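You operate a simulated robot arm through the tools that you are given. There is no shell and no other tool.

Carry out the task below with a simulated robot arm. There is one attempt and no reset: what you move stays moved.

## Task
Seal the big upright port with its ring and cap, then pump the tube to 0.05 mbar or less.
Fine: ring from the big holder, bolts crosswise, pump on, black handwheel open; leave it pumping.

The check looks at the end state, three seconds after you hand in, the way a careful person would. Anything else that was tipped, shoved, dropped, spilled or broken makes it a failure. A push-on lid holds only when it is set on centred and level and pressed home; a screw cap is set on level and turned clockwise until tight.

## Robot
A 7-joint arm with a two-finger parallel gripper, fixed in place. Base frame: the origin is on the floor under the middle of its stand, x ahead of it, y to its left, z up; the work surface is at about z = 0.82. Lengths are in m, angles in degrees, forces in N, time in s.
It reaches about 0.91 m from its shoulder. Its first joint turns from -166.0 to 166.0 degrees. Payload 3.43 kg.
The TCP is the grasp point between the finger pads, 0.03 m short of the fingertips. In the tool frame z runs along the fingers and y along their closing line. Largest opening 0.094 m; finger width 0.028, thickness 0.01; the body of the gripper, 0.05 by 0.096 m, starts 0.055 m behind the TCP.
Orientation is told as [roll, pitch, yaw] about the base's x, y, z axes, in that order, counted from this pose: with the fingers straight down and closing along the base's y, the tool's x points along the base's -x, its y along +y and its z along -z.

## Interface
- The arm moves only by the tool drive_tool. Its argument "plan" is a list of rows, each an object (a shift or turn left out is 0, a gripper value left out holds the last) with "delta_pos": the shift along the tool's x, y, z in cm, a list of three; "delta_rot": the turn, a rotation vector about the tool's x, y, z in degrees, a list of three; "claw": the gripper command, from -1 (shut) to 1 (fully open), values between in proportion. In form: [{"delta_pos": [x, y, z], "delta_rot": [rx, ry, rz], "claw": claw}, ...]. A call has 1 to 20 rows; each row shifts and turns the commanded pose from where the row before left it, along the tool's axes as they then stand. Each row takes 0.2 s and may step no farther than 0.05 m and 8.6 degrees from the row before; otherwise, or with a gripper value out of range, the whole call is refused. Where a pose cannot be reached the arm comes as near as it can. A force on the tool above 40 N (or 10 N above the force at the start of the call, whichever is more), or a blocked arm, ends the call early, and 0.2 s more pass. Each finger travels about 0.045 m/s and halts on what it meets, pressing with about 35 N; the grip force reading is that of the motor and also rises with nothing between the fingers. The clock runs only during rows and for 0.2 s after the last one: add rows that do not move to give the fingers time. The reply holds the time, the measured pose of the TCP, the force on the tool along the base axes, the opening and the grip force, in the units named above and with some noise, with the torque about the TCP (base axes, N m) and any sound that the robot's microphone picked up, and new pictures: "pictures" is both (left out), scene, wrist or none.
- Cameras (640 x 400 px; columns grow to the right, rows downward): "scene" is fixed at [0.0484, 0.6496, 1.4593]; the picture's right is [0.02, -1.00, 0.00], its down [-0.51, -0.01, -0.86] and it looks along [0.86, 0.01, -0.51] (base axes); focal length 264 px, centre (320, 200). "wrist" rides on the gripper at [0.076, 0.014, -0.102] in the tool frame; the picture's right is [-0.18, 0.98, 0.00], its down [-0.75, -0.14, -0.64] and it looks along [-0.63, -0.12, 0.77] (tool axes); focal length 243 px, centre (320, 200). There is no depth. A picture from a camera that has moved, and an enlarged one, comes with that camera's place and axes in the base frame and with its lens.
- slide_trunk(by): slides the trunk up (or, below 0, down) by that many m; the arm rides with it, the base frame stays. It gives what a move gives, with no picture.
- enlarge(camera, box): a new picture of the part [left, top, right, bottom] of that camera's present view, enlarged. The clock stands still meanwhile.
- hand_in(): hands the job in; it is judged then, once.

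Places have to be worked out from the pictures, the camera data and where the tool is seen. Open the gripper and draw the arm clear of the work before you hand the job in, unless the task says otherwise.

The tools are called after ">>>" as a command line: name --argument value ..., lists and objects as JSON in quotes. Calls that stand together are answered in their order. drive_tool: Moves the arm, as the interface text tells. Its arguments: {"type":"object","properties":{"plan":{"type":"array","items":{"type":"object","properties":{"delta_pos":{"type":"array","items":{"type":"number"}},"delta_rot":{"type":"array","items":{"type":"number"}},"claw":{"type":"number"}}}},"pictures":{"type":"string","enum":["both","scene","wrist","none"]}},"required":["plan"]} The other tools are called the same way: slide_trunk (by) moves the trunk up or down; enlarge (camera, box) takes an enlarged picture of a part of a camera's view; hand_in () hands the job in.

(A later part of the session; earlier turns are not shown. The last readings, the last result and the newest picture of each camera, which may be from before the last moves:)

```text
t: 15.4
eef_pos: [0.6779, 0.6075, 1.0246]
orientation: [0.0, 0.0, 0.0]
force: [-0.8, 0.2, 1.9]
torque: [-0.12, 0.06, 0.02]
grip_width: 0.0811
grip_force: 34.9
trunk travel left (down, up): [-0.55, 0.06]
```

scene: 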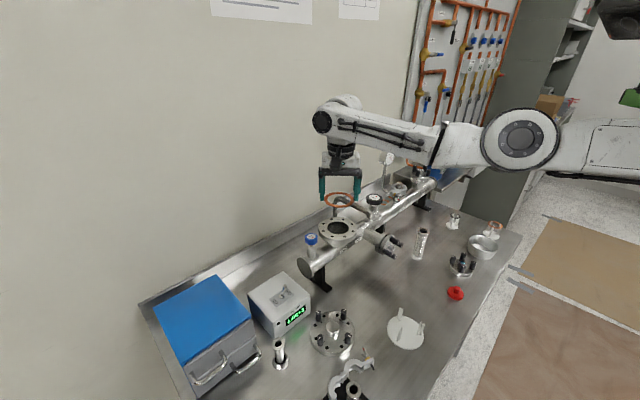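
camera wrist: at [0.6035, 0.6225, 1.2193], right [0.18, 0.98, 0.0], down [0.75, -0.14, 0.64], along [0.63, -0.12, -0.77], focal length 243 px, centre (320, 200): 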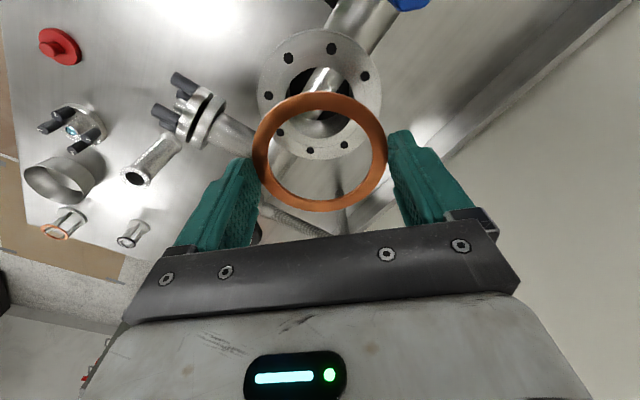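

Light contact is felt (Fz≈1.9 N). I'll check the pictures once before releasing.

>>> enlarge --camera "wrist" --box '[220, 60, 420, 220]'

>>> enlarge --camera "scene" --box '[318, 208, 358, 240]'

```text
2.50 times, centred on (320, 140) of wrist
camera zoom: at [0.6029, 0.6226, 1.1272], right [0.18, 0.98, 0.0], down [0.75, -0.14, 0.64], along [0.63, -0.12, -0.77], focal length 606 px, centre (320, 350)
```

zoom: 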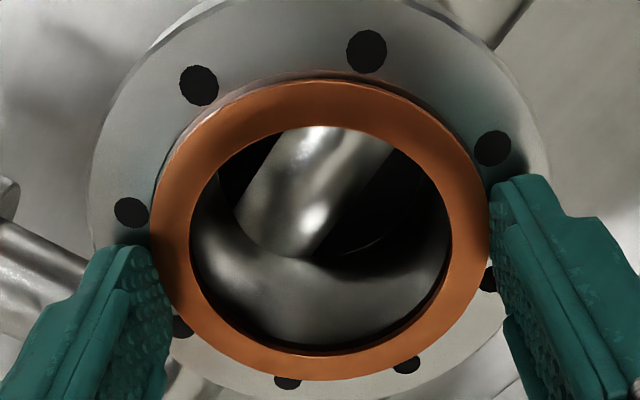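

```text
12.50 times, centred on (338, 224) of scene
camera zoom: at [0.0484, 0.6496, 1.4593], right [0.02, -1.0, 0.0], down [-0.51, -0.01, -0.86], along [0.86, 0.01, -0.51], focal length 3305 px, centre (95, -100)
```

zoom: 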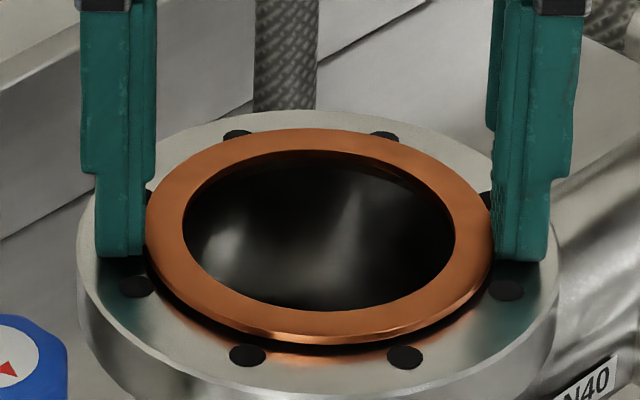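

The ring is centred a couple of millimetres above the recess. I'll release by opening the fingers, then look.

>>> drive_tool --plan '[{"claw": 0.8}, {"claw": 0.9}, {"claw": 1}, {"claw": 1}]' --pictures "none"

>>> enlarge --camera "wrist" --box '[220, 60, 420, 220]'

>>> enlarge --camera "scene" --box '[318, 208, 358, 240]'

```text
t: 16.4
eef_pos: [0.6791, 0.6071, 1.0249]
orientation: [0.0, 0.0, 0.0]
force: [-0.6, 1.6, 4.5]
torque: [-0.18, 0.07, -0.03]
grip_width: 0.0933
grip_force: 0.0
trunk travel left (down, up): [-0.55, 0.06]
```

```text
2.50 times, centred on (320, 140) of wrist
camera zoom: at [0.6029, 0.6226, 1.1272], right [0.18, 0.98, 0.0], down [0.75, -0.14, 0.64], along [0.63, -0.12, -0.77], focal length 606 px, centre (320, 350)
```

zoom: 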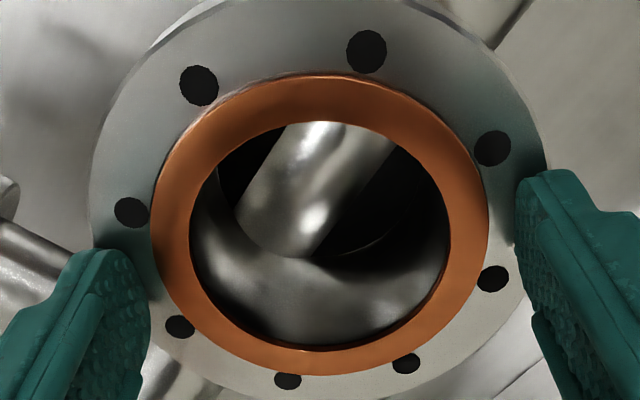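

```text
12.50 times, centred on (338, 224) of scene
camera zoom: at [0.0484, 0.6496, 1.4593], right [0.02, -1.0, 0.0], down [-0.51, -0.01, -0.86], along [0.86, 0.01, -0.51], focal length 3305 px, centre (95, -100)
```

zoom: 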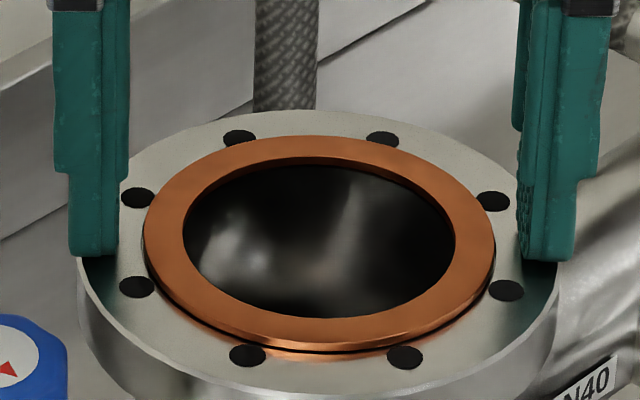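

The ring dropped onto the port. I'll raise the gripper clear and inspect whether it lies flat in the recess.

>>> drive_tool --plan '[{"delta_pos": [0, 0, -0.5], "claw": 1}, {"delta_pos": [0, 0, -1.5]}, {"delta_pos": [0, 0, -3.0]}, {"delta_pos": [0, 0, -3.0]}, {"delta_pos": [0, 0, 0]}]' --pictures "none"

>>> enlarge --camera "wrist" --box '[250, 20, 390, 170]'

>>> enlarge --camera "scene" --box '[318, 208, 358, 240]'

```text
t: 17.6
eef_pos: [0.6788, 0.6073, 1.1068]
orientation: [0.0, -0.1, 0.0]
force: [-0.2, -1.3, -0.1]
torque: [0.02, 0.01, -0.01]
grip_width: 0.0938
grip_force: 0.1
trunk travel left (down, up): [-0.55, 0.06]
```

```text
2.67 times, centred on (320, 95) of wrist
camera zoom: at [0.6031, 0.6221, 1.2079], right [0.18, 0.98, 0.0], down [0.75, -0.14, 0.64], along [0.63, -0.12, -0.77], focal length 647 px, centre (320, 480)
```

zoom: 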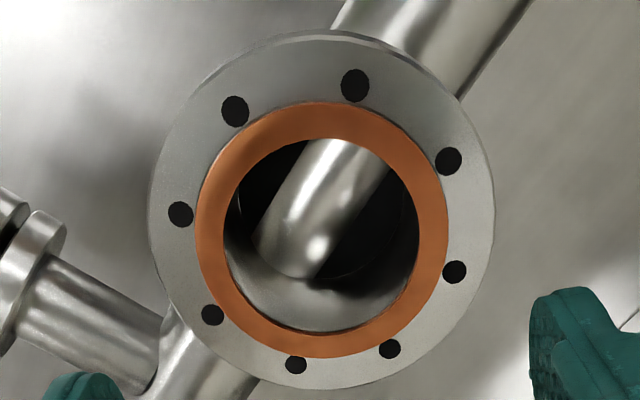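

```text
12.50 times, centred on (338, 224) of scene
camera zoom: at [0.0484, 0.6496, 1.4593], right [0.02, -1.0, 0.0], down [-0.51, -0.01, -0.86], along [0.86, 0.01, -0.51], focal length 3305 px, centre (95, -100)
```

zoom: 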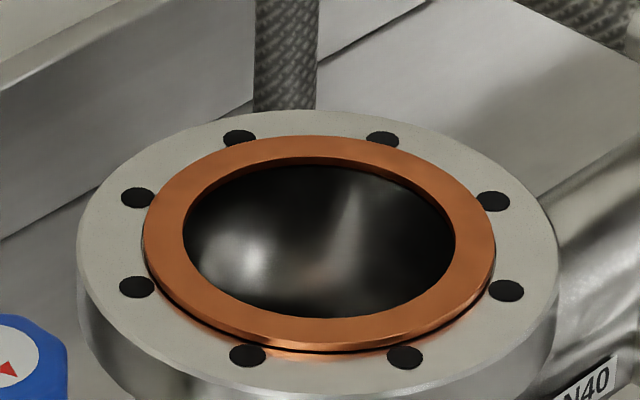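

The ring is concentric with the port within about 0.2 mm. To be sure it is fully seated, I'll set the fingers so the tips land on the ring on both sides and press it lightly, measuring the contact height.

>>> drive_tool --plan '[{"claw": 0.36}, {"claw": 0.36}, {"claw": 0.36}, {"delta_pos": [0, 0, 3.0]}, {"delta_pos": [0, 0, 3.0]}, {"delta_pos": [0, 0, 1.4]}, {"delta_pos": [0, 0, 0]}]' --pictures "none"

>>> enlarge --camera "wrist" --box '[220, 60, 420, 220]'

>>> enlarge --camera "scene" --box '[318, 208, 358, 240]'

```text
t: 19.2
eef_pos: [0.6795, 0.6089, 1.0298]
orientation: [0.0, 0.0, 0.1]
force: [0.3, -0.9, -0.8]
torque: [0.01, -0.01, 0.0]
grip_width: 0.0637
grip_force: 0.2
trunk travel left (down, up): [-0.55, 0.06]
```

```text
2.50 times, centred on (320, 140) of wrist
camera zoom: at [0.6029, 0.6226, 1.1337], right [0.18, 0.98, 0.0], down [0.75, -0.14, 0.64], along [0.63, -0.12, -0.77], focal length 606 px, centre (320, 350)
```

zoom: 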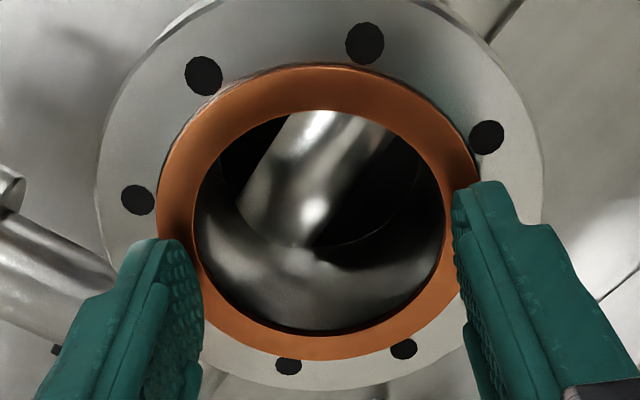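

```text
12.50 times, centred on (338, 224) of scene
camera zoom: at [0.0484, 0.6496, 1.4593], right [0.02, -1.0, 0.0], down [-0.51, -0.01, -0.86], along [0.86, 0.01, -0.51], focal length 3305 px, centre (95, -100)
```

zoom: 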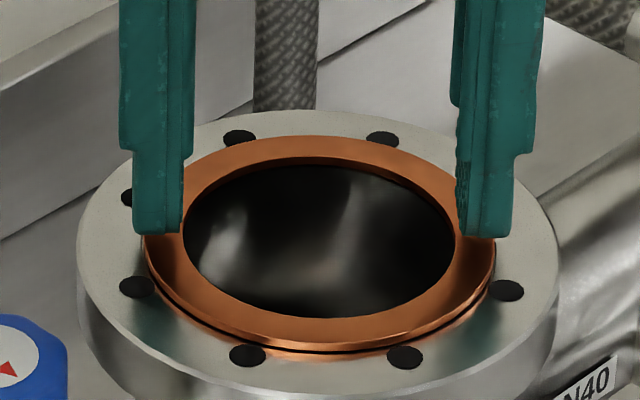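

The tips are directly over the ring on both sides, about 6 mm above the flange. I'll step down gently until contact.

>>> drive_tool --plan '[{"delta_pos": [0, 0, 0.2]}, {"delta_pos": [0, 0, 0.15]}, {"delta_pos": [0, 0, 0]}]' --pictures "none"

>>> drive_tool --plan '[{"delta_pos": [0, 0, 0.1]}, {"delta_pos": [0, 0, 0]}]' --pictures "none"

>>> drive_tool --plan '[{"delta_pos": [0, 0, 0.05]}, {"delta_pos": [0, 0, 0]}]' --pictures "none"

```text
t: 20.0
eef_pos: [0.6788, 0.6075, 1.0278]
orientation: [-0.1, -0.1, -0.2]
force: [0.8, -0.3, 0.3]
torque: [-0.03, 0.0, 0.0]
grip_width: 0.0639
grip_force: 0.1
trunk travel left (down, up): [-0.55, 0.06]
```

```text
t: 20.6
eef_pos: [0.6786, 0.6079, 1.0274]
orientation: [0.1, -0.1, -0.1]
force: [0.0, 0.0, 5.9]
torque: [-0.07, -0.01, 0.0]
grip_width: 0.0639
grip_force: 0.0
trunk travel left (down, up): [-0.55, 0.06]
```

```text
t: 21.2
eef_pos: [0.6794, 0.6082, 1.027]
orientation: [0.1, -0.1, 0.1]
force: [2.1, -0.9, 12.7]
torque: [-0.29, -0.04, 0.05]
grip_width: 0.0639
grip_force: 0.0
trunk travel left (down, up): [-0.55, 0.06]
```

Contact on the ring came about 1.7 mm above the face, so it is sitting flat and proud as a gasket should. I'll withdraw upward and re-inspect.

>>> drive_tool --plan '[{"delta_pos": [0, 0, -0.5]}, {"delta_pos": [0, 0, -1.5]}, {"delta_pos": [0, 0, -3.0]}, {"delta_pos": [0, 0, -3.0], "claw": 1}, {"delta_pos": [0, 0, -3.0]}, {"delta_pos": [0, 0, 0]}]' --pictures "none"

>>> enlarge --camera "wrist" --box '[260, 30, 380, 160]'

>>> enlarge --camera "scene" --box '[318, 208, 358, 240]'

```text
t: 22.6
eef_pos: [0.6792, 0.6084, 1.135]
orientation: [0.0, 0.0, 0.0]
force: [-0.3, -0.1, 0.5]
torque: [0.0, 0.01, 0.03]
grip_width: 0.0939
grip_force: 0.1
trunk travel left (down, up): [-0.55, 0.06]
```

```text
3.08 times, centred on (320, 95) of wrist
camera zoom: at [0.6033, 0.6228, 1.2379], right [0.18, 0.98, 0.0], down [0.75, -0.14, 0.64], along [0.63, -0.12, -0.77], focal length 746 px, centre (320, 523)
```

zoom: 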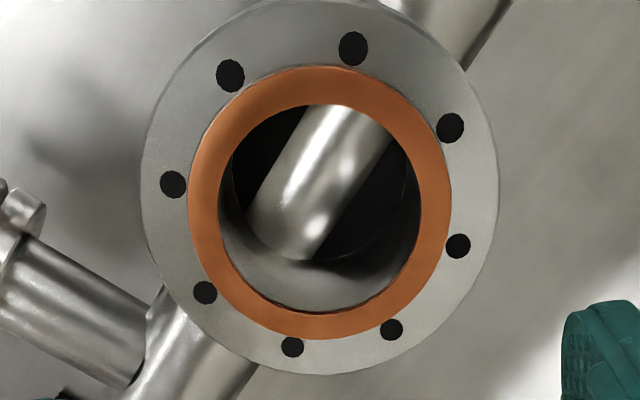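

```text
12.50 times, centred on (338, 224) of scene
camera zoom: at [0.0484, 0.6496, 1.4593], right [0.02, -1.0, 0.0], down [-0.51, -0.01, -0.86], along [0.86, 0.01, -0.51], focal length 3305 px, centre (95, -100)
```

zoom: 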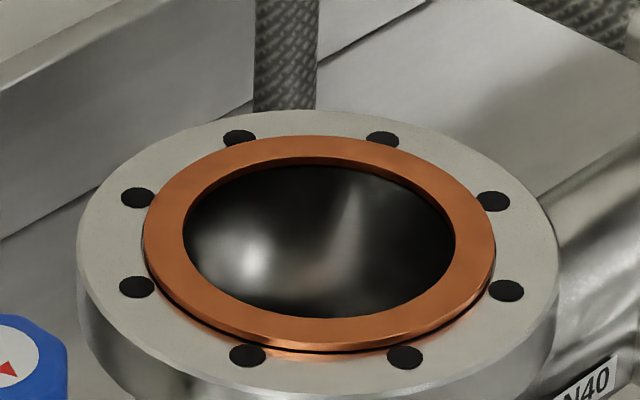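

The ring is seated and concentric. Next I'll move back over the cap on the bench to measure its knob, bolts and orientation.

>>> drive_tool --plan '[{"delta_pos": [3.9, 0.3, -0.5]}, {"delta_pos": [3.9, 0.3, 0]}, {"delta_pos": [3.9, 0.3, 0]}, {"delta_pos": [3.9, 0.3, 0.5]}, {"delta_pos": [3.9, 0.3, 2.0]}, {"delta_pos": [3.7, 0.1, 2.0]}, {"delta_pos": [0, 0, 0]}]' --pictures "both"

>>> enlarge --camera "wrist" --box '[240, 20, 400, 150]'

```text
t: 24.2
eef_pos: [0.4464, 0.6244, 1.0957]
orientation: [-0.1, 0.0, -0.1]
force: [-0.1, -0.3, -0.4]
torque: [-0.02, -0.04, 0.04]
grip_width: 0.0941
grip_force: 0.0
trunk travel left (down, up): [-0.55, 0.06]
camera wrist: at [0.3704, 0.6386, 1.198], right [0.19, 0.98, 0.0], down [0.75, -0.14, 0.64], along [0.63, -0.12, -0.77], focal length 243 px, centre (320, 200)
```

scene: 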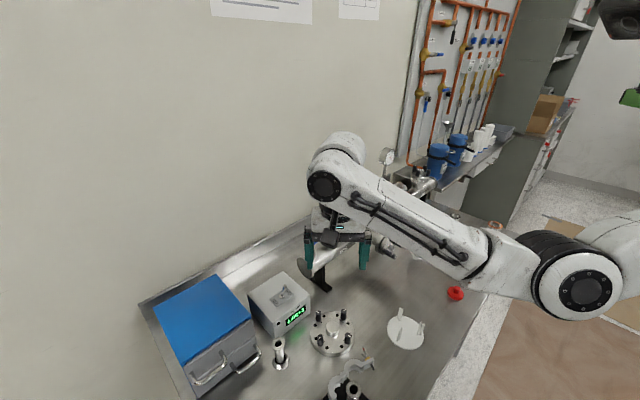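
wrist: 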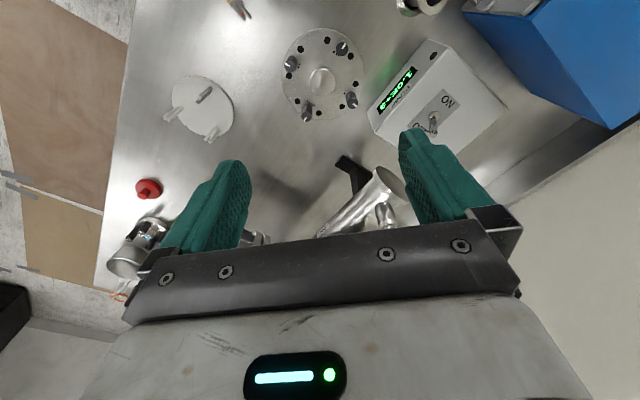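

```text
3.08 times, centred on (320, 85) of wrist
camera zoom: at [0.3704, 0.6386, 1.198], right [0.19, 0.98, 0.0], down [0.75, -0.14, 0.64], along [0.63, -0.12, -0.77], focal length 746 px, centre (320, 554)
```

zoom: 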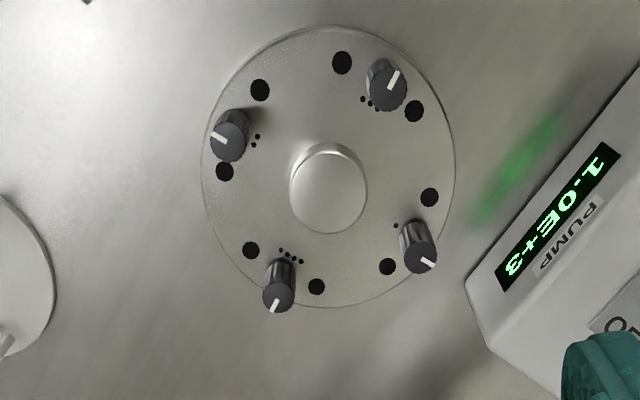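

The cap's face is at z≈0.837, centre (0.457, 0.6265). The bolts are at about 50°+90k and numbered crosswise (1 opposite 2, 3 opposite 4). I'll centre over the knob, yaw +5° so the fingers fall midway between bolts, and descend for a finer look.

>>> drive_tool --plan '[{"delta_pos": [-1.07, 0.2, 2.0]}, {"delta_pos": [0, 0, 3.0], "delta_rot": [0, 0, -5.2]}, {"delta_pos": [0, 0, 3.0]}, {"delta_pos": [0, 0, 3.0]}, {"delta_pos": [0, 0, 3.0]}, {"delta_pos": [0, 0, 0]}]' --pictures "none"

>>> enlarge --camera "wrist" --box '[220, 30, 420, 210]'

>>> enlarge --camera "scene" --box '[300, 280, 370, 360]'

```text
t: 25.6
eef_pos: [0.4576, 0.6261, 0.9547]
orientation: [-0.1, 0.0, 5.2]
force: [1.1, -0.1, 0.1]
torque: [-0.01, -0.05, -0.03]
grip_width: 0.0939
grip_force: 0.1
trunk travel left (down, up): [-0.55, 0.06]
```

```text
2.22 times, centred on (320, 120) of wrist
camera zoom: at [0.3809, 0.634, 1.0578], right [0.09, 1.0, 0.0], down [0.76, -0.07, 0.64], along [0.64, -0.06, -0.77], focal length 539 px, centre (320, 378)
```

zoom: 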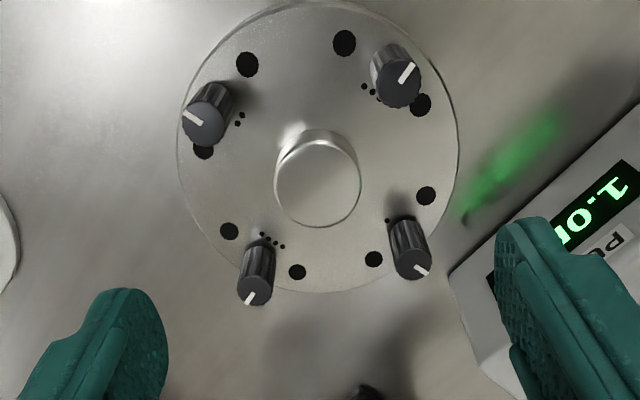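

```text
5.00 times, centred on (335, 320) of scene
camera zoom: at [0.0484, 0.6496, 1.4593], right [0.02, -1.0, 0.0], down [-0.51, -0.01, -0.86], along [0.86, 0.01, -0.51], focal length 1322 px, centre (245, -400)
```

zoom: 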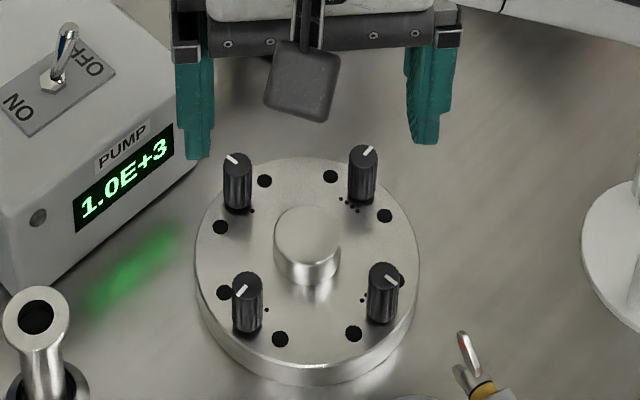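

The cap centre refines to (0.4571, 0.6262) with bolts at 50.5°+90k. The +y finger is near the pump box, so I'll narrow the opening to 56 mm before descending around the knob.

>>> drive_tool --plan '[{"delta_pos": [0.087, -0.072, 0], "claw": 0.19}, {"claw": 0.19}, {"claw": 0.19}, {"delta_pos": [0, 0, 2.0]}, {"delta_pos": [0, 0, 2.0]}, {"delta_pos": [0, 0, 2.0]}, {"delta_pos": [0, 0, 1.0]}, {"delta_pos": [0, 0, 0]}]' --pictures "none"

>>> enlarge --camera "wrist" --box '[220, 40, 420, 220]'

>>> enlarge --camera "scene" --box '[300, 280, 370, 360]'

```text
t: 27.4
eef_pos: [0.4561, 0.625, 0.8856]
orientation: [0.0, -0.1, 5.2]
force: [0.2, 0.2, -0.3]
torque: [0.01, -0.04, 0.03]
grip_width: 0.056
grip_force: 0.1
trunk travel left (down, up): [-0.55, 0.06]
```

```text
2.22 times, centred on (320, 130) of wrist
camera zoom: at [0.3799, 0.633, 0.988], right [0.1, 1.0, 0.0], down [0.76, -0.07, 0.64], along [0.64, -0.06, -0.77], focal length 539 px, centre (320, 356)
```

zoom: 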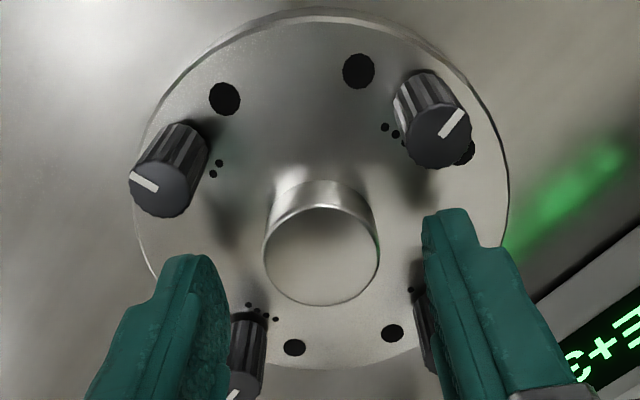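

```text
5.00 times, centred on (335, 320) of scene
camera zoom: at [0.0484, 0.6496, 1.4593], right [0.02, -1.0, 0.0], down [-0.51, -0.01, -0.86], along [0.86, 0.01, -0.51], focal length 1322 px, centre (245, -400)
```

zoom: 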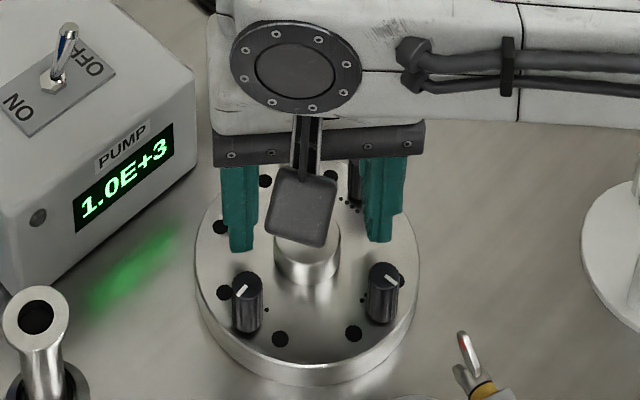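

The fingers bracket the knob cleanly between the bolts. I'll descend 1.5 cm so the pads cover the knob with the tips about 3 mm above the cap face, then close.

>>> drive_tool --plan '[{"delta_pos": [0, 0, 0.8]}, {"delta_pos": [0, 0, 0.7]}, {"delta_pos": [0, 0, 0]}, {"claw": 0.0}, {"claw": -0.2}, {"claw": -0.3}, {"claw": -0.5}, {"claw": -0.7}, {"claw": -0.7}]' --pictures "none"

>>> enlarge --camera "wrist" --box '[220, 40, 420, 220]'

>>> enlarge --camera "scene" --box '[300, 280, 370, 360]'

```text
t: 29.4
eef_pos: [0.4566, 0.6251, 0.871]
orientation: [0.0, 0.0, 5.2]
force: [0.3, 3.6, -0.1]
torque: [-0.09, -0.04, -0.12]
grip_width: 0.0333
grip_force: 34.7
trunk travel left (down, up): [-0.55, 0.06]
```

```text
2.22 times, centred on (320, 130) of wrist
camera zoom: at [0.3796, 0.6333, 0.9734], right [0.09, 1.0, 0.0], down [0.76, -0.07, 0.64], along [0.64, -0.06, -0.77], focal length 539 px, centre (320, 356)
```

zoom: 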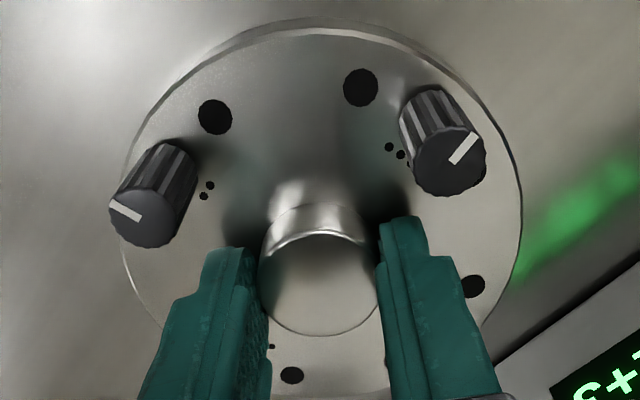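

```text
5.00 times, centred on (335, 320) of scene
camera zoom: at [0.0484, 0.6496, 1.4593], right [0.02, -1.0, 0.0], down [-0.51, -0.01, -0.86], along [0.86, 0.01, -0.51], focal length 1322 px, centre (245, -400)
```

zoom: 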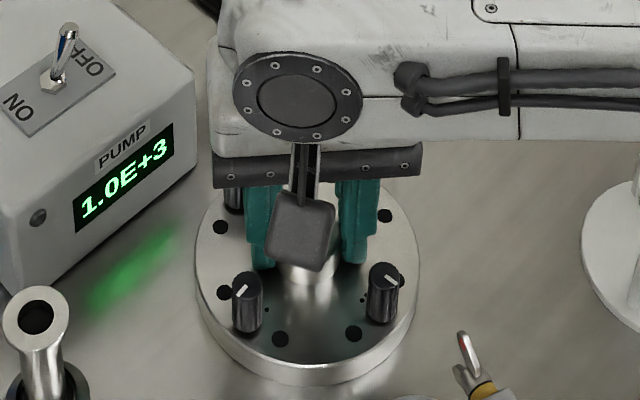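

The knob is gripped at 33 mm with 35 N. I'll lift slightly to check the weight and hold.

>>> drive_tool --plan '[{"delta_pos": [0, 0, -0.3], "claw": -0.9}, {"delta_pos": [0, 0, -0.5]}, {"delta_pos": [0, 0, -1.0]}, {"delta_pos": [0, 0, -2.0]}, {"delta_pos": [0, 0, 0]}]' --pictures "none"

>>> enlarge --camera "wrist" --box '[220, 40, 420, 220]'

>>> enlarge --camera "scene" --box '[300, 260, 380, 360]'

```text
t: 30.6
eef_pos: [0.4564, 0.6245, 0.9094]
orientation: [-0.2, 0.0, 5.2]
force: [-0.8, 0.7, -13.7]
torque: [0.0, 0.0, 0.03]
grip_width: 0.0332
grip_force: 34.7
trunk travel left (down, up): [-0.55, 0.06]
```

```text
2.22 times, centred on (320, 130) of wrist
camera zoom: at [0.3801, 0.6325, 1.0107], right [0.1, 1.0, 0.0], down [0.76, -0.07, 0.64], along [0.64, -0.06, -0.77], focal length 539 px, centre (320, 356)
```

zoom: 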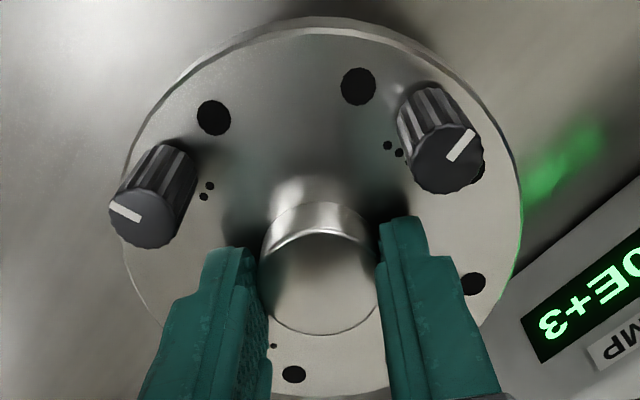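

```text
4.00 times, centred on (340, 310) of scene
camera zoom: at [0.0484, 0.6496, 1.4593], right [0.02, -1.0, 0.0], down [-0.51, -0.01, -0.86], along [0.86, 0.01, -0.51], focal length 1058 px, centre (240, -240)
```

zoom: 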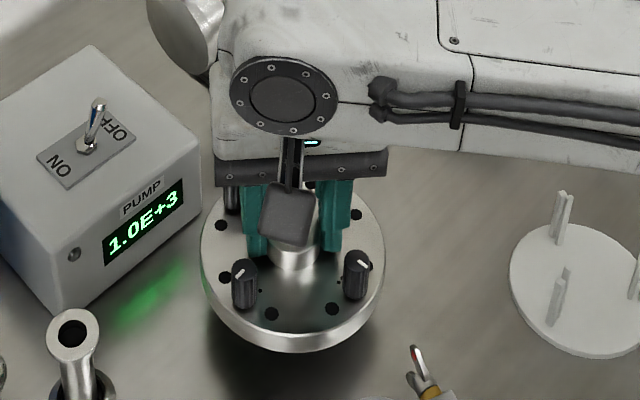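

The cap hangs level (13.7 N), with its centre on the tool axis and its bottom 51 mm below the TCP. I'll raise it and yaw +17° so the bolts will sit over the port's holes (22.5°+45k), then carry it over the port at a safe height.

>>> drive_tool --plan '[{"delta_pos": [0, 0, -3.0]}, {"delta_pos": [0, 0, -4.0]}, {"delta_pos": [0, 0, -4.0], "delta_rot": [0, 0, -8.5]}, {"delta_pos": [0, 0, -4.0], "delta_rot": [0, 0, -8.5]}, {"delta_pos": [0, 0, -4.0]}, {"delta_pos": [0, 0, -4.0]}, {"delta_pos": [-3.31, -1.66, -1.0]}, {"delta_pos": [-3.31, -1.66, 0]}, {"delta_pos": [-3.31, -1.66, 0]}, {"delta_pos": [-3.31, -1.66, 0]}, {"delta_pos": [-3.31, -1.66, 0]}, {"delta_pos": [-3.31, -1.66, 0]}, {"delta_pos": [0, 0, 0]}]' --pictures "both"

```text
t: 33.4
eef_pos: [0.6777, 0.6072, 1.1487]
orientation: [0.1, 0.0, 22.2]
force: [0.7, 0.3, -14.3]
torque: [0.01, 0.04, 0.02]
grip_width: 0.0332
grip_force: 35.6
trunk travel left (down, up): [-0.55, 0.06]
camera wrist: at [0.6028, 0.5934, 1.2503], right [-0.2, 0.98, 0.0], down [0.75, 0.15, 0.64], along [0.63, 0.13, -0.77], focal length 243 px, centre (320, 200)
```

scene: 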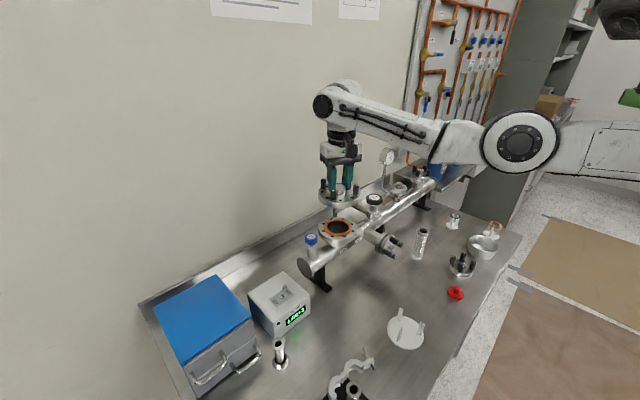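
wrist: 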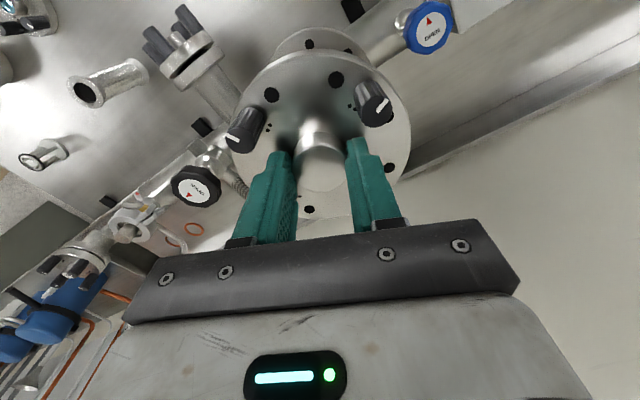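

The cap is over the port at yaw 22.2°. I'll zoom in on both cameras to check its alignment with the port below.

>>> enlarge --camera "wrist" --box '[220, 10, 430, 230]'

>>> enlarge --camera "scene" --box '[300, 160, 380, 250]'

```text
1.82 times, centred on (325, 120) of wrist
camera zoom: at [0.6028, 0.5934, 1.2503], right [-0.2, 0.98, 0.0], down [0.75, 0.15, 0.64], along [0.63, 0.13, -0.77], focal length 441 px, centre (311, 346)
```

zoom: 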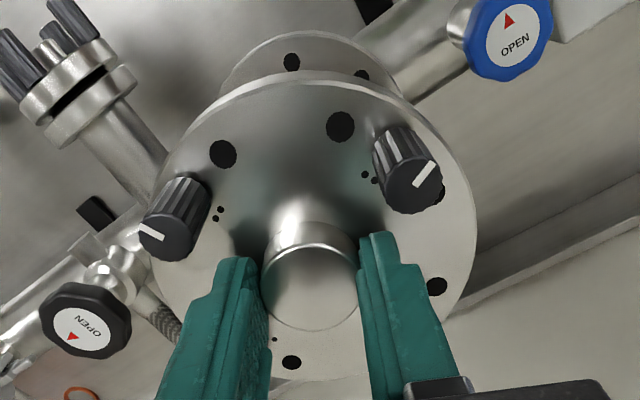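

```text
4.44 times, centred on (340, 205) of scene
camera zoom: at [0.0484, 0.6496, 1.4593], right [0.02, -1.0, 0.0], down [-0.51, -0.01, -0.86], along [0.86, 0.01, -0.51], focal length 1175 px, centre (231, 178)
```

zoom: 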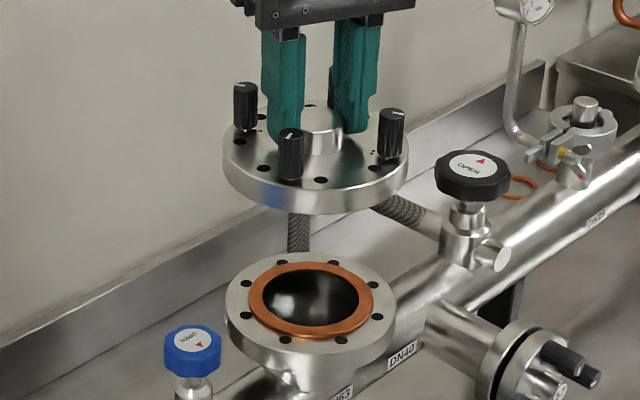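

The ring is still well seated on the port. I'll apply the small lateral correction and lower the cap to about 1 cm above the ring.

>>> drive_tool --plan '[{"delta_pos": [-0.015, -0.07, 2.0]}, {"delta_pos": [0, 0, 3.0]}, {"delta_pos": [0, 0, 2.5]}, {"delta_pos": [0, 0, 1.5]}, {"delta_pos": [0, 0, 0]}]' --pictures "none"

>>> enlarge --camera "wrist" --box '[220, 10, 430, 230]'

>>> enlarge --camera "scene" --box '[308, 190, 368, 250]'

```text
t: 34.6
eef_pos: [0.6785, 0.6084, 1.0578]
orientation: [0.0, 0.0, 22.2]
force: [-0.1, -0.3, -14.5]
torque: [0.01, -0.01, -0.01]
grip_width: 0.0333
grip_force: 34.8
trunk travel left (down, up): [-0.55, 0.06]
```

```text
1.82 times, centred on (325, 120) of wrist
camera zoom: at [0.6032, 0.5928, 1.161], right [-0.2, 0.98, 0.0], down [0.75, 0.15, 0.64], along [0.63, 0.13, -0.77], focal length 441 px, centre (311, 346)
```

zoom: 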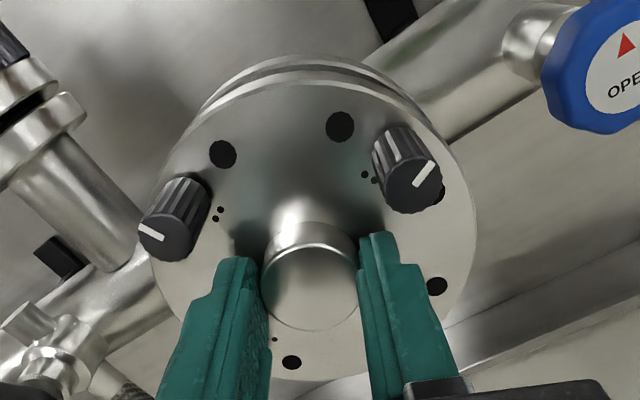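

```text
6.67 times, centred on (338, 220) of scene
camera zoom: at [0.0484, 0.6496, 1.4593], right [0.02, -1.0, 0.0], down [-0.51, -0.01, -0.86], along [0.86, 0.01, -0.51], focal length 1762 px, centre (200, 67)
```

zoom: 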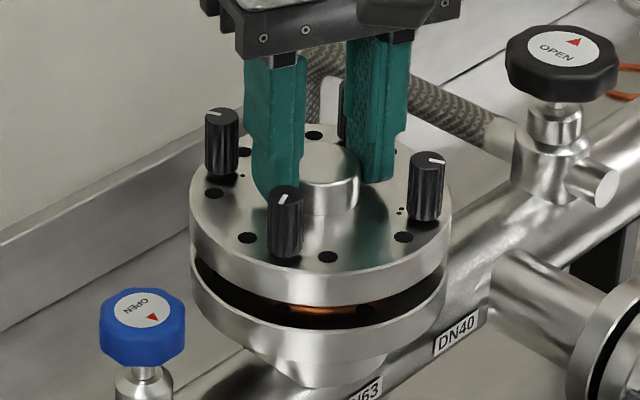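

The cap is centred over the port to within a fraction of a millimetre, about 10 mm above the ring. I'll lower it slowly to contact.

>>> drive_tool --plan '[{"delta_pos": [0, 0, 0.4]}, {"delta_pos": [0, 0, 0.4]}, {"delta_pos": [0, 0, 0.1]}, {"delta_pos": [0, 0, 0]}]' --pictures "none"

>>> drive_tool --plan '[{"delta_pos": [0, 0, 0.1]}, {"delta_pos": [0, 0, 0]}]' --pictures "none"

>>> drive_tool --plan '[{"delta_pos": [0, 0, 0.1]}, {"delta_pos": [0, 0, 0]}]' --pictures "none"

```text
t: 35.6
eef_pos: [0.6791, 0.6078, 1.0492]
orientation: [0.0, 0.1, 22.2]
force: [-6.2, -3.8, -9.2]
torque: [-0.26, 0.34, -0.12]
grip_width: 0.0333
grip_force: 34.9
trunk travel left (down, up): [-0.55, 0.06]
```

```text
t: 36.2
eef_pos: [0.6772, 0.6072, 1.0497]
orientation: [0.1, 0.0, 22.2]
force: [-9.5, -6.1, 0.1]
torque: [-0.34, 0.69, -0.27]
grip_width: 0.0334
grip_force: 34.9
trunk travel left (down, up): [-0.55, 0.06]
```

```text
t: 36.8
eef_pos: [0.6791, 0.6065, 1.05]
orientation: [0.1, -0.1, 22.2]
force: [-12.4, -6.7, 8.7]
torque: [-0.48, 0.99, -0.26]
grip_width: 0.0334
grip_force: 34.0
trunk travel left (down, up): [-0.55, 0.06]
```

At contact there is a sideways reaction (−12, −7 N), so the cap sits slightly too far toward +x/+y relative to the ring. I'll relieve the push, shift by about 0.6 mm toward −x/−y and feel again.

>>> drive_tool --plan '[{"delta_pos": [0, 0, -0.2]}, {"delta_pos": [0.058, -0.009, 0]}, {"delta_pos": [0, 0, 0]}]' --pictures "none"

>>> enlarge --camera "scene" --box '[313, 205, 363, 245]'

>>> enlarge --camera "wrist" --box '[220, 10, 430, 230]'

```text
t: 37.6
eef_pos: [0.678, 0.6084, 1.0493]
orientation: [0.0, -0.2, 22.3]
force: [-7.4, 1.5, -2.6]
torque: [0.01, 0.5, -0.21]
grip_width: 0.0332
grip_force: 34.9
trunk travel left (down, up): [-0.55, 0.06]
```

```text
10.00 times, centred on (338, 225) of scene
camera zoom: at [0.0484, 0.6496, 1.4593], right [0.02, -1.0, 0.0], down [-0.51, -0.01, -0.86], along [0.86, 0.01, -0.51], focal length 2644 px, centre (140, -50)
```

zoom: 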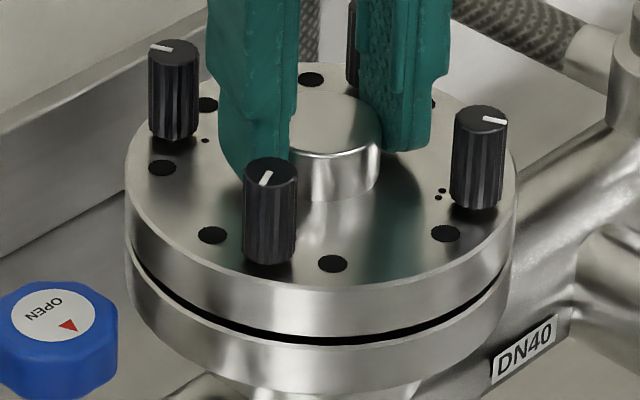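

```text
1.82 times, centred on (325, 120) of wrist
camera zoom: at [0.6024, 0.5923, 1.152], right [-0.2, 0.98, 0.0], down [0.75, 0.15, 0.64], along [0.63, 0.13, -0.77], focal length 441 px, centre (311, 346)
```

zoom: 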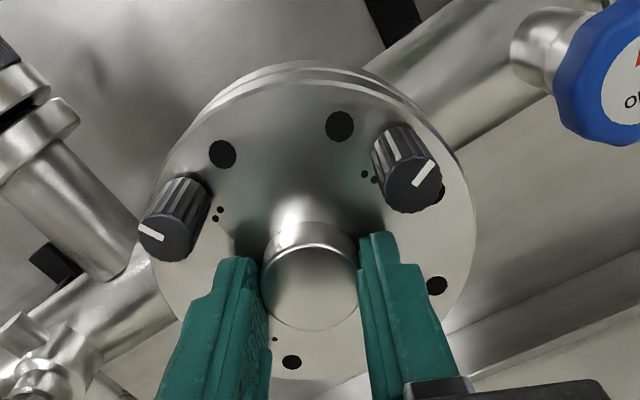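

The gap looks even, but the cap seems to ride about 2 mm high with Fx=−7 N, so it is probably perched on the ring's edge. I'll lift to unload, shift a little further toward −x and touch again.

>>> drive_tool --plan '[{"delta_pos": [0, 0, -0.2]}, {"delta_pos": [0, 0, 0]}]' --pictures "none"

>>> enlarge --camera "scene" --box '[313, 205, 363, 245]'

```text
t: 38.2
eef_pos: [0.6793, 0.6075, 1.0496]
orientation: [0.0, 0.1, 22.1]
force: [-3.1, 8.8, -17.6]
torque: [0.36, -0.09, -0.25]
grip_width: 0.0332
grip_force: 34.7
trunk travel left (down, up): [-0.55, 0.06]
```

```text
10.00 times, centred on (338, 225) of scene
camera zoom: at [0.0484, 0.6496, 1.4593], right [0.02, -1.0, 0.0], down [-0.51, -0.01, -0.86], along [0.86, 0.01, -0.51], focal length 2644 px, centre (140, -50)
```

zoom: 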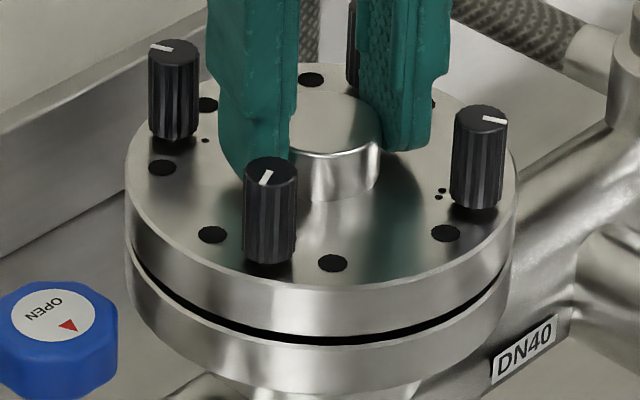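

Interesting: when I lift 2 mm the cap resists (Fz −17.6, below its weight) and stays at the same height, so it is already captured laterally in its seat. I'll return to neutral height and null the sideways forces.

>>> drive_tool --plan '[{"delta_pos": [-0.0, 0.04, 0.2]}, {"delta_pos": [0, 0, 0]}]' --pictures "none"

```text
t: 38.8
eef_pos: [0.6784, 0.6074, 1.05]
orientation: [0.1, 0.0, 22.2]
force: [-8.2, 1.9, -11.3]
torque: [-0.06, 0.26, -0.19]
grip_width: 0.0329
grip_force: 34.8
trunk travel left (down, up): [-0.55, 0.06]
```

Fx is still −8 N, so I'll shift another 0.5 mm toward −x.

>>> drive_tool --plan '[{"delta_pos": [0.046, 0.019, 0.0]}, {"delta_pos": [0, 0, 0]}]' --pictures "none"

```text
t: 39.4
eef_pos: [0.6781, 0.6078, 1.0501]
orientation: [0.0, 0.0, 22.1]
force: [-1.6, 4.1, -10.7]
torque: [0.03, 0.16, -0.2]
grip_width: 0.0331
grip_force: 35.1
trunk travel left (down, up): [-0.55, 0.06]
```

Nearly neutral now. I'll trim +0.3 mm in y and press down 1.5 mm to feel whether the cap is bottomed level.

>>> drive_tool --plan '[{"delta_pos": [-0.011, 0.028, 0.0]}, {"delta_pos": [0, 0, 0.1]}, {"delta_pos": [0, 0, 0.1]}, {"delta_pos": [0, 0, 0]}]' --pictures "none"

>>> enlarge --camera "wrist" --box '[220, 10, 430, 230]'

>>> enlarge --camera "scene" --box '[313, 205, 363, 245]'

```text
t: 40.4
eef_pos: [0.6769, 0.6074, 1.0491]
orientation: [0.0, -0.2, 22.0]
force: [2.3, 2.8, 3.9]
torque: [-0.24, 0.27, -0.31]
grip_width: 0.0336
grip_force: 34.3
trunk travel left (down, up): [-0.55, 0.06]
```

```text
1.82 times, centred on (325, 120) of wrist
camera zoom: at [0.6021, 0.5922, 1.1519], right [-0.2, 0.98, 0.0], down [0.75, 0.15, 0.64], along [0.63, 0.13, -0.77], focal length 441 px, centre (311, 346)
```

zoom: 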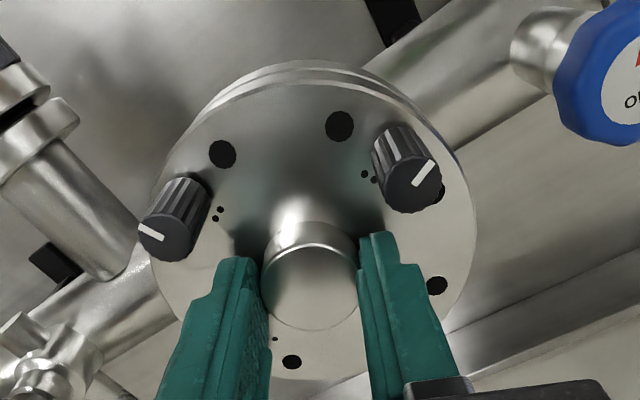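

```text
10.00 times, centred on (338, 225) of scene
camera zoom: at [0.0484, 0.6496, 1.4593], right [0.02, -1.0, 0.0], down [-0.51, -0.01, -0.86], along [0.86, 0.01, -0.51], focal length 2644 px, centre (140, -50)
```

zoom: 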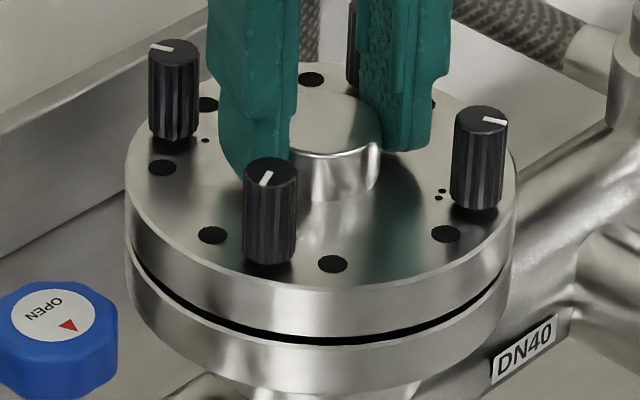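

The cap is stable at the same height with low lateral force. I'll look at the gap in more detail before releasing.

>>> enlarge --camera "scene" --box '[316, 222, 346, 244]'

>>> enlarge --camera "scene" --box '[336, 222, 366, 244]'

>>> enlarge --camera "wrist" --box '[270, 30, 370, 90]'

```text
16.00 times, centred on (331, 233) of scene
camera zoom: at [0.0484, 0.6496, 1.4593], right [0.02, -1.0, 0.0], down [-0.51, -0.01, -0.86], along [0.86, 0.01, -0.51], focal length 4230 px, centre (144, -328)
```

zoom: 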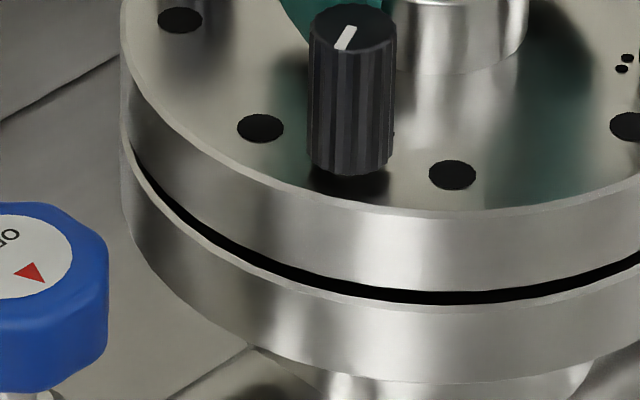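

```text
16.00 times, centred on (351, 233) of scene
camera zoom: at [0.0484, 0.6496, 1.4593], right [0.02, -1.0, 0.0], down [-0.51, -0.01, -0.86], along [0.86, 0.01, -0.51], focal length 4230 px, centre (-176, -328)
```

zoom: 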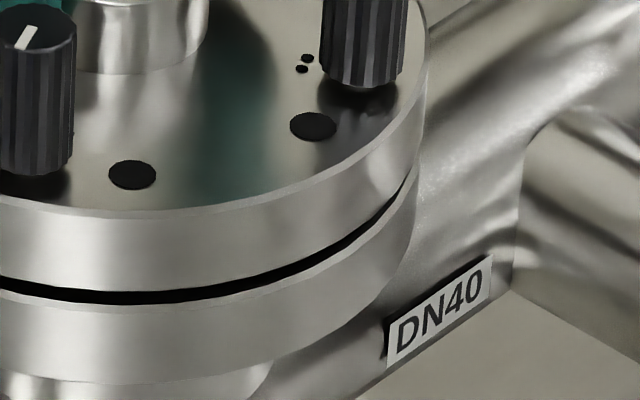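

```text
6.40 times, centred on (320, 60) of wrist
camera zoom: at [0.6021, 0.5922, 1.1519], right [-0.2, 0.98, 0.0], down [0.75, 0.15, 0.64], along [0.63, 0.13, -0.77], focal length 1553 px, centre (320, 1096)
```

zoom: 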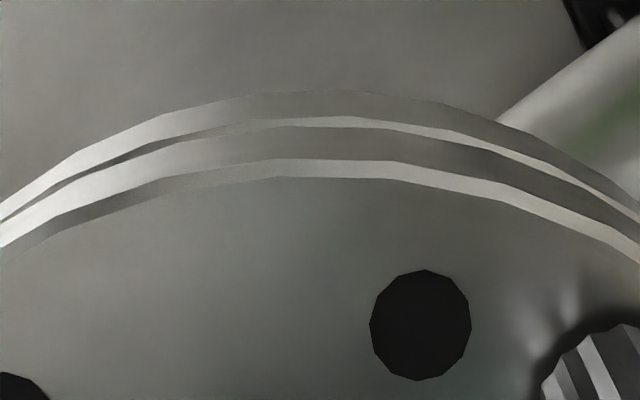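

The gap is even all round and about ring height, so the cap is seated level on the gasket. I'll relax the push slightly, release the knob, and rise straight up.

>>> drive_tool --plan '[{"delta_pos": [0, 0, -0.1]}, {"claw": -0.25}, {"claw": -0.1}, {"claw": 0.1}, {"claw": 0.19}, {"delta_pos": [0, 0, 0]}]' --pictures "none"

>>> drive_tool --plan '[{"delta_pos": [0, 0, -1.0]}, {"delta_pos": [0, 0, -2.0]}, {"delta_pos": [0, 0, -3.0]}, {"delta_pos": [0, 0, -3.0]}, {"delta_pos": [0, 0, -3.0]}, {"delta_pos": [0, 0, 0]}]' --pictures "both"

>>> enlarge --camera "wrist" --box '[240, 20, 400, 160]'

>>> enlarge --camera "scene" --box '[313, 200, 363, 245]'

```text
t: 41.8
eef_pos: [0.6785, 0.6071, 1.0487]
orientation: [0.1, 0.0, 22.1]
force: [0.8, 0.4, 0.2]
torque: [-0.01, 0.01, -0.01]
grip_width: 0.0558
grip_force: 0.1
trunk travel left (down, up): [-0.55, 0.06]
```

```text
t: 43.2
eef_pos: [0.6781, 0.608, 1.1685]
orientation: [-0.1, 0.1, 22.2]
force: [0.0, -0.3, 0.2]
torque: [0.03, 0.0, 0.02]
grip_width: 0.0559
grip_force: 0.2
trunk travel left (down, up): [-0.55, 0.06]
camera wrist: at [0.6016, 0.5928, 1.2713], right [-0.2, 0.98, 0.0], down [0.75, 0.15, 0.64], along [0.63, 0.13, -0.77], focal length 243 px, centre (320, 200)
```

scene: 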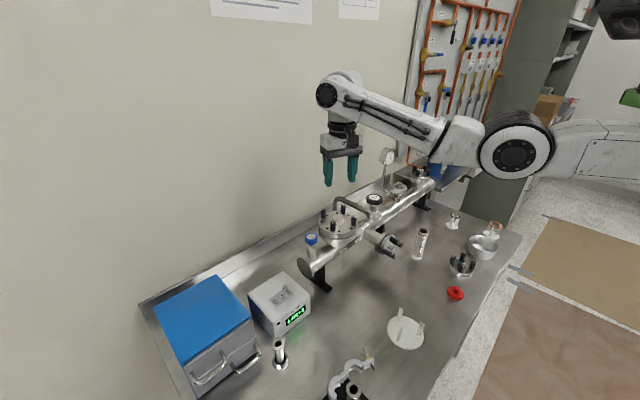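
wrist: 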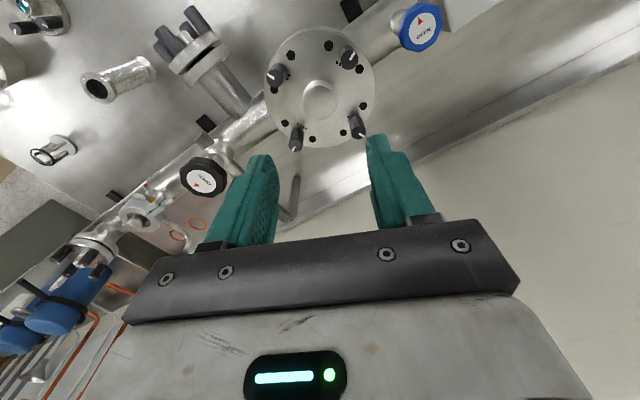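

```text
2.86 times, centred on (320, 90) of wrist
camera zoom: at [0.6016, 0.5928, 1.2713], right [-0.2, 0.98, 0.0], down [0.75, 0.15, 0.64], along [0.63, 0.13, -0.77], focal length 693 px, centre (320, 514)
```

zoom: 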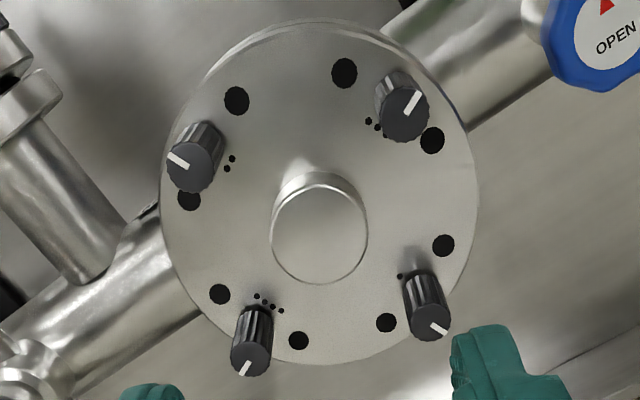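

```text
8.89 times, centred on (338, 222) of scene
camera zoom: at [0.0484, 0.6496, 1.4593], right [0.02, -1.0, 0.0], down [-0.51, -0.01, -0.86], along [0.86, 0.01, -0.51], focal length 2350 px, centre (160, 0)
```

zoom: 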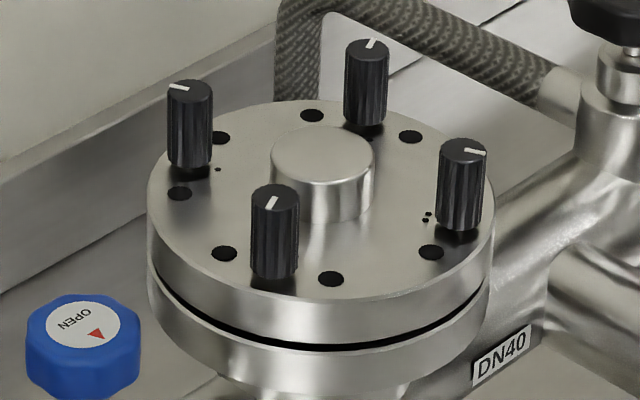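

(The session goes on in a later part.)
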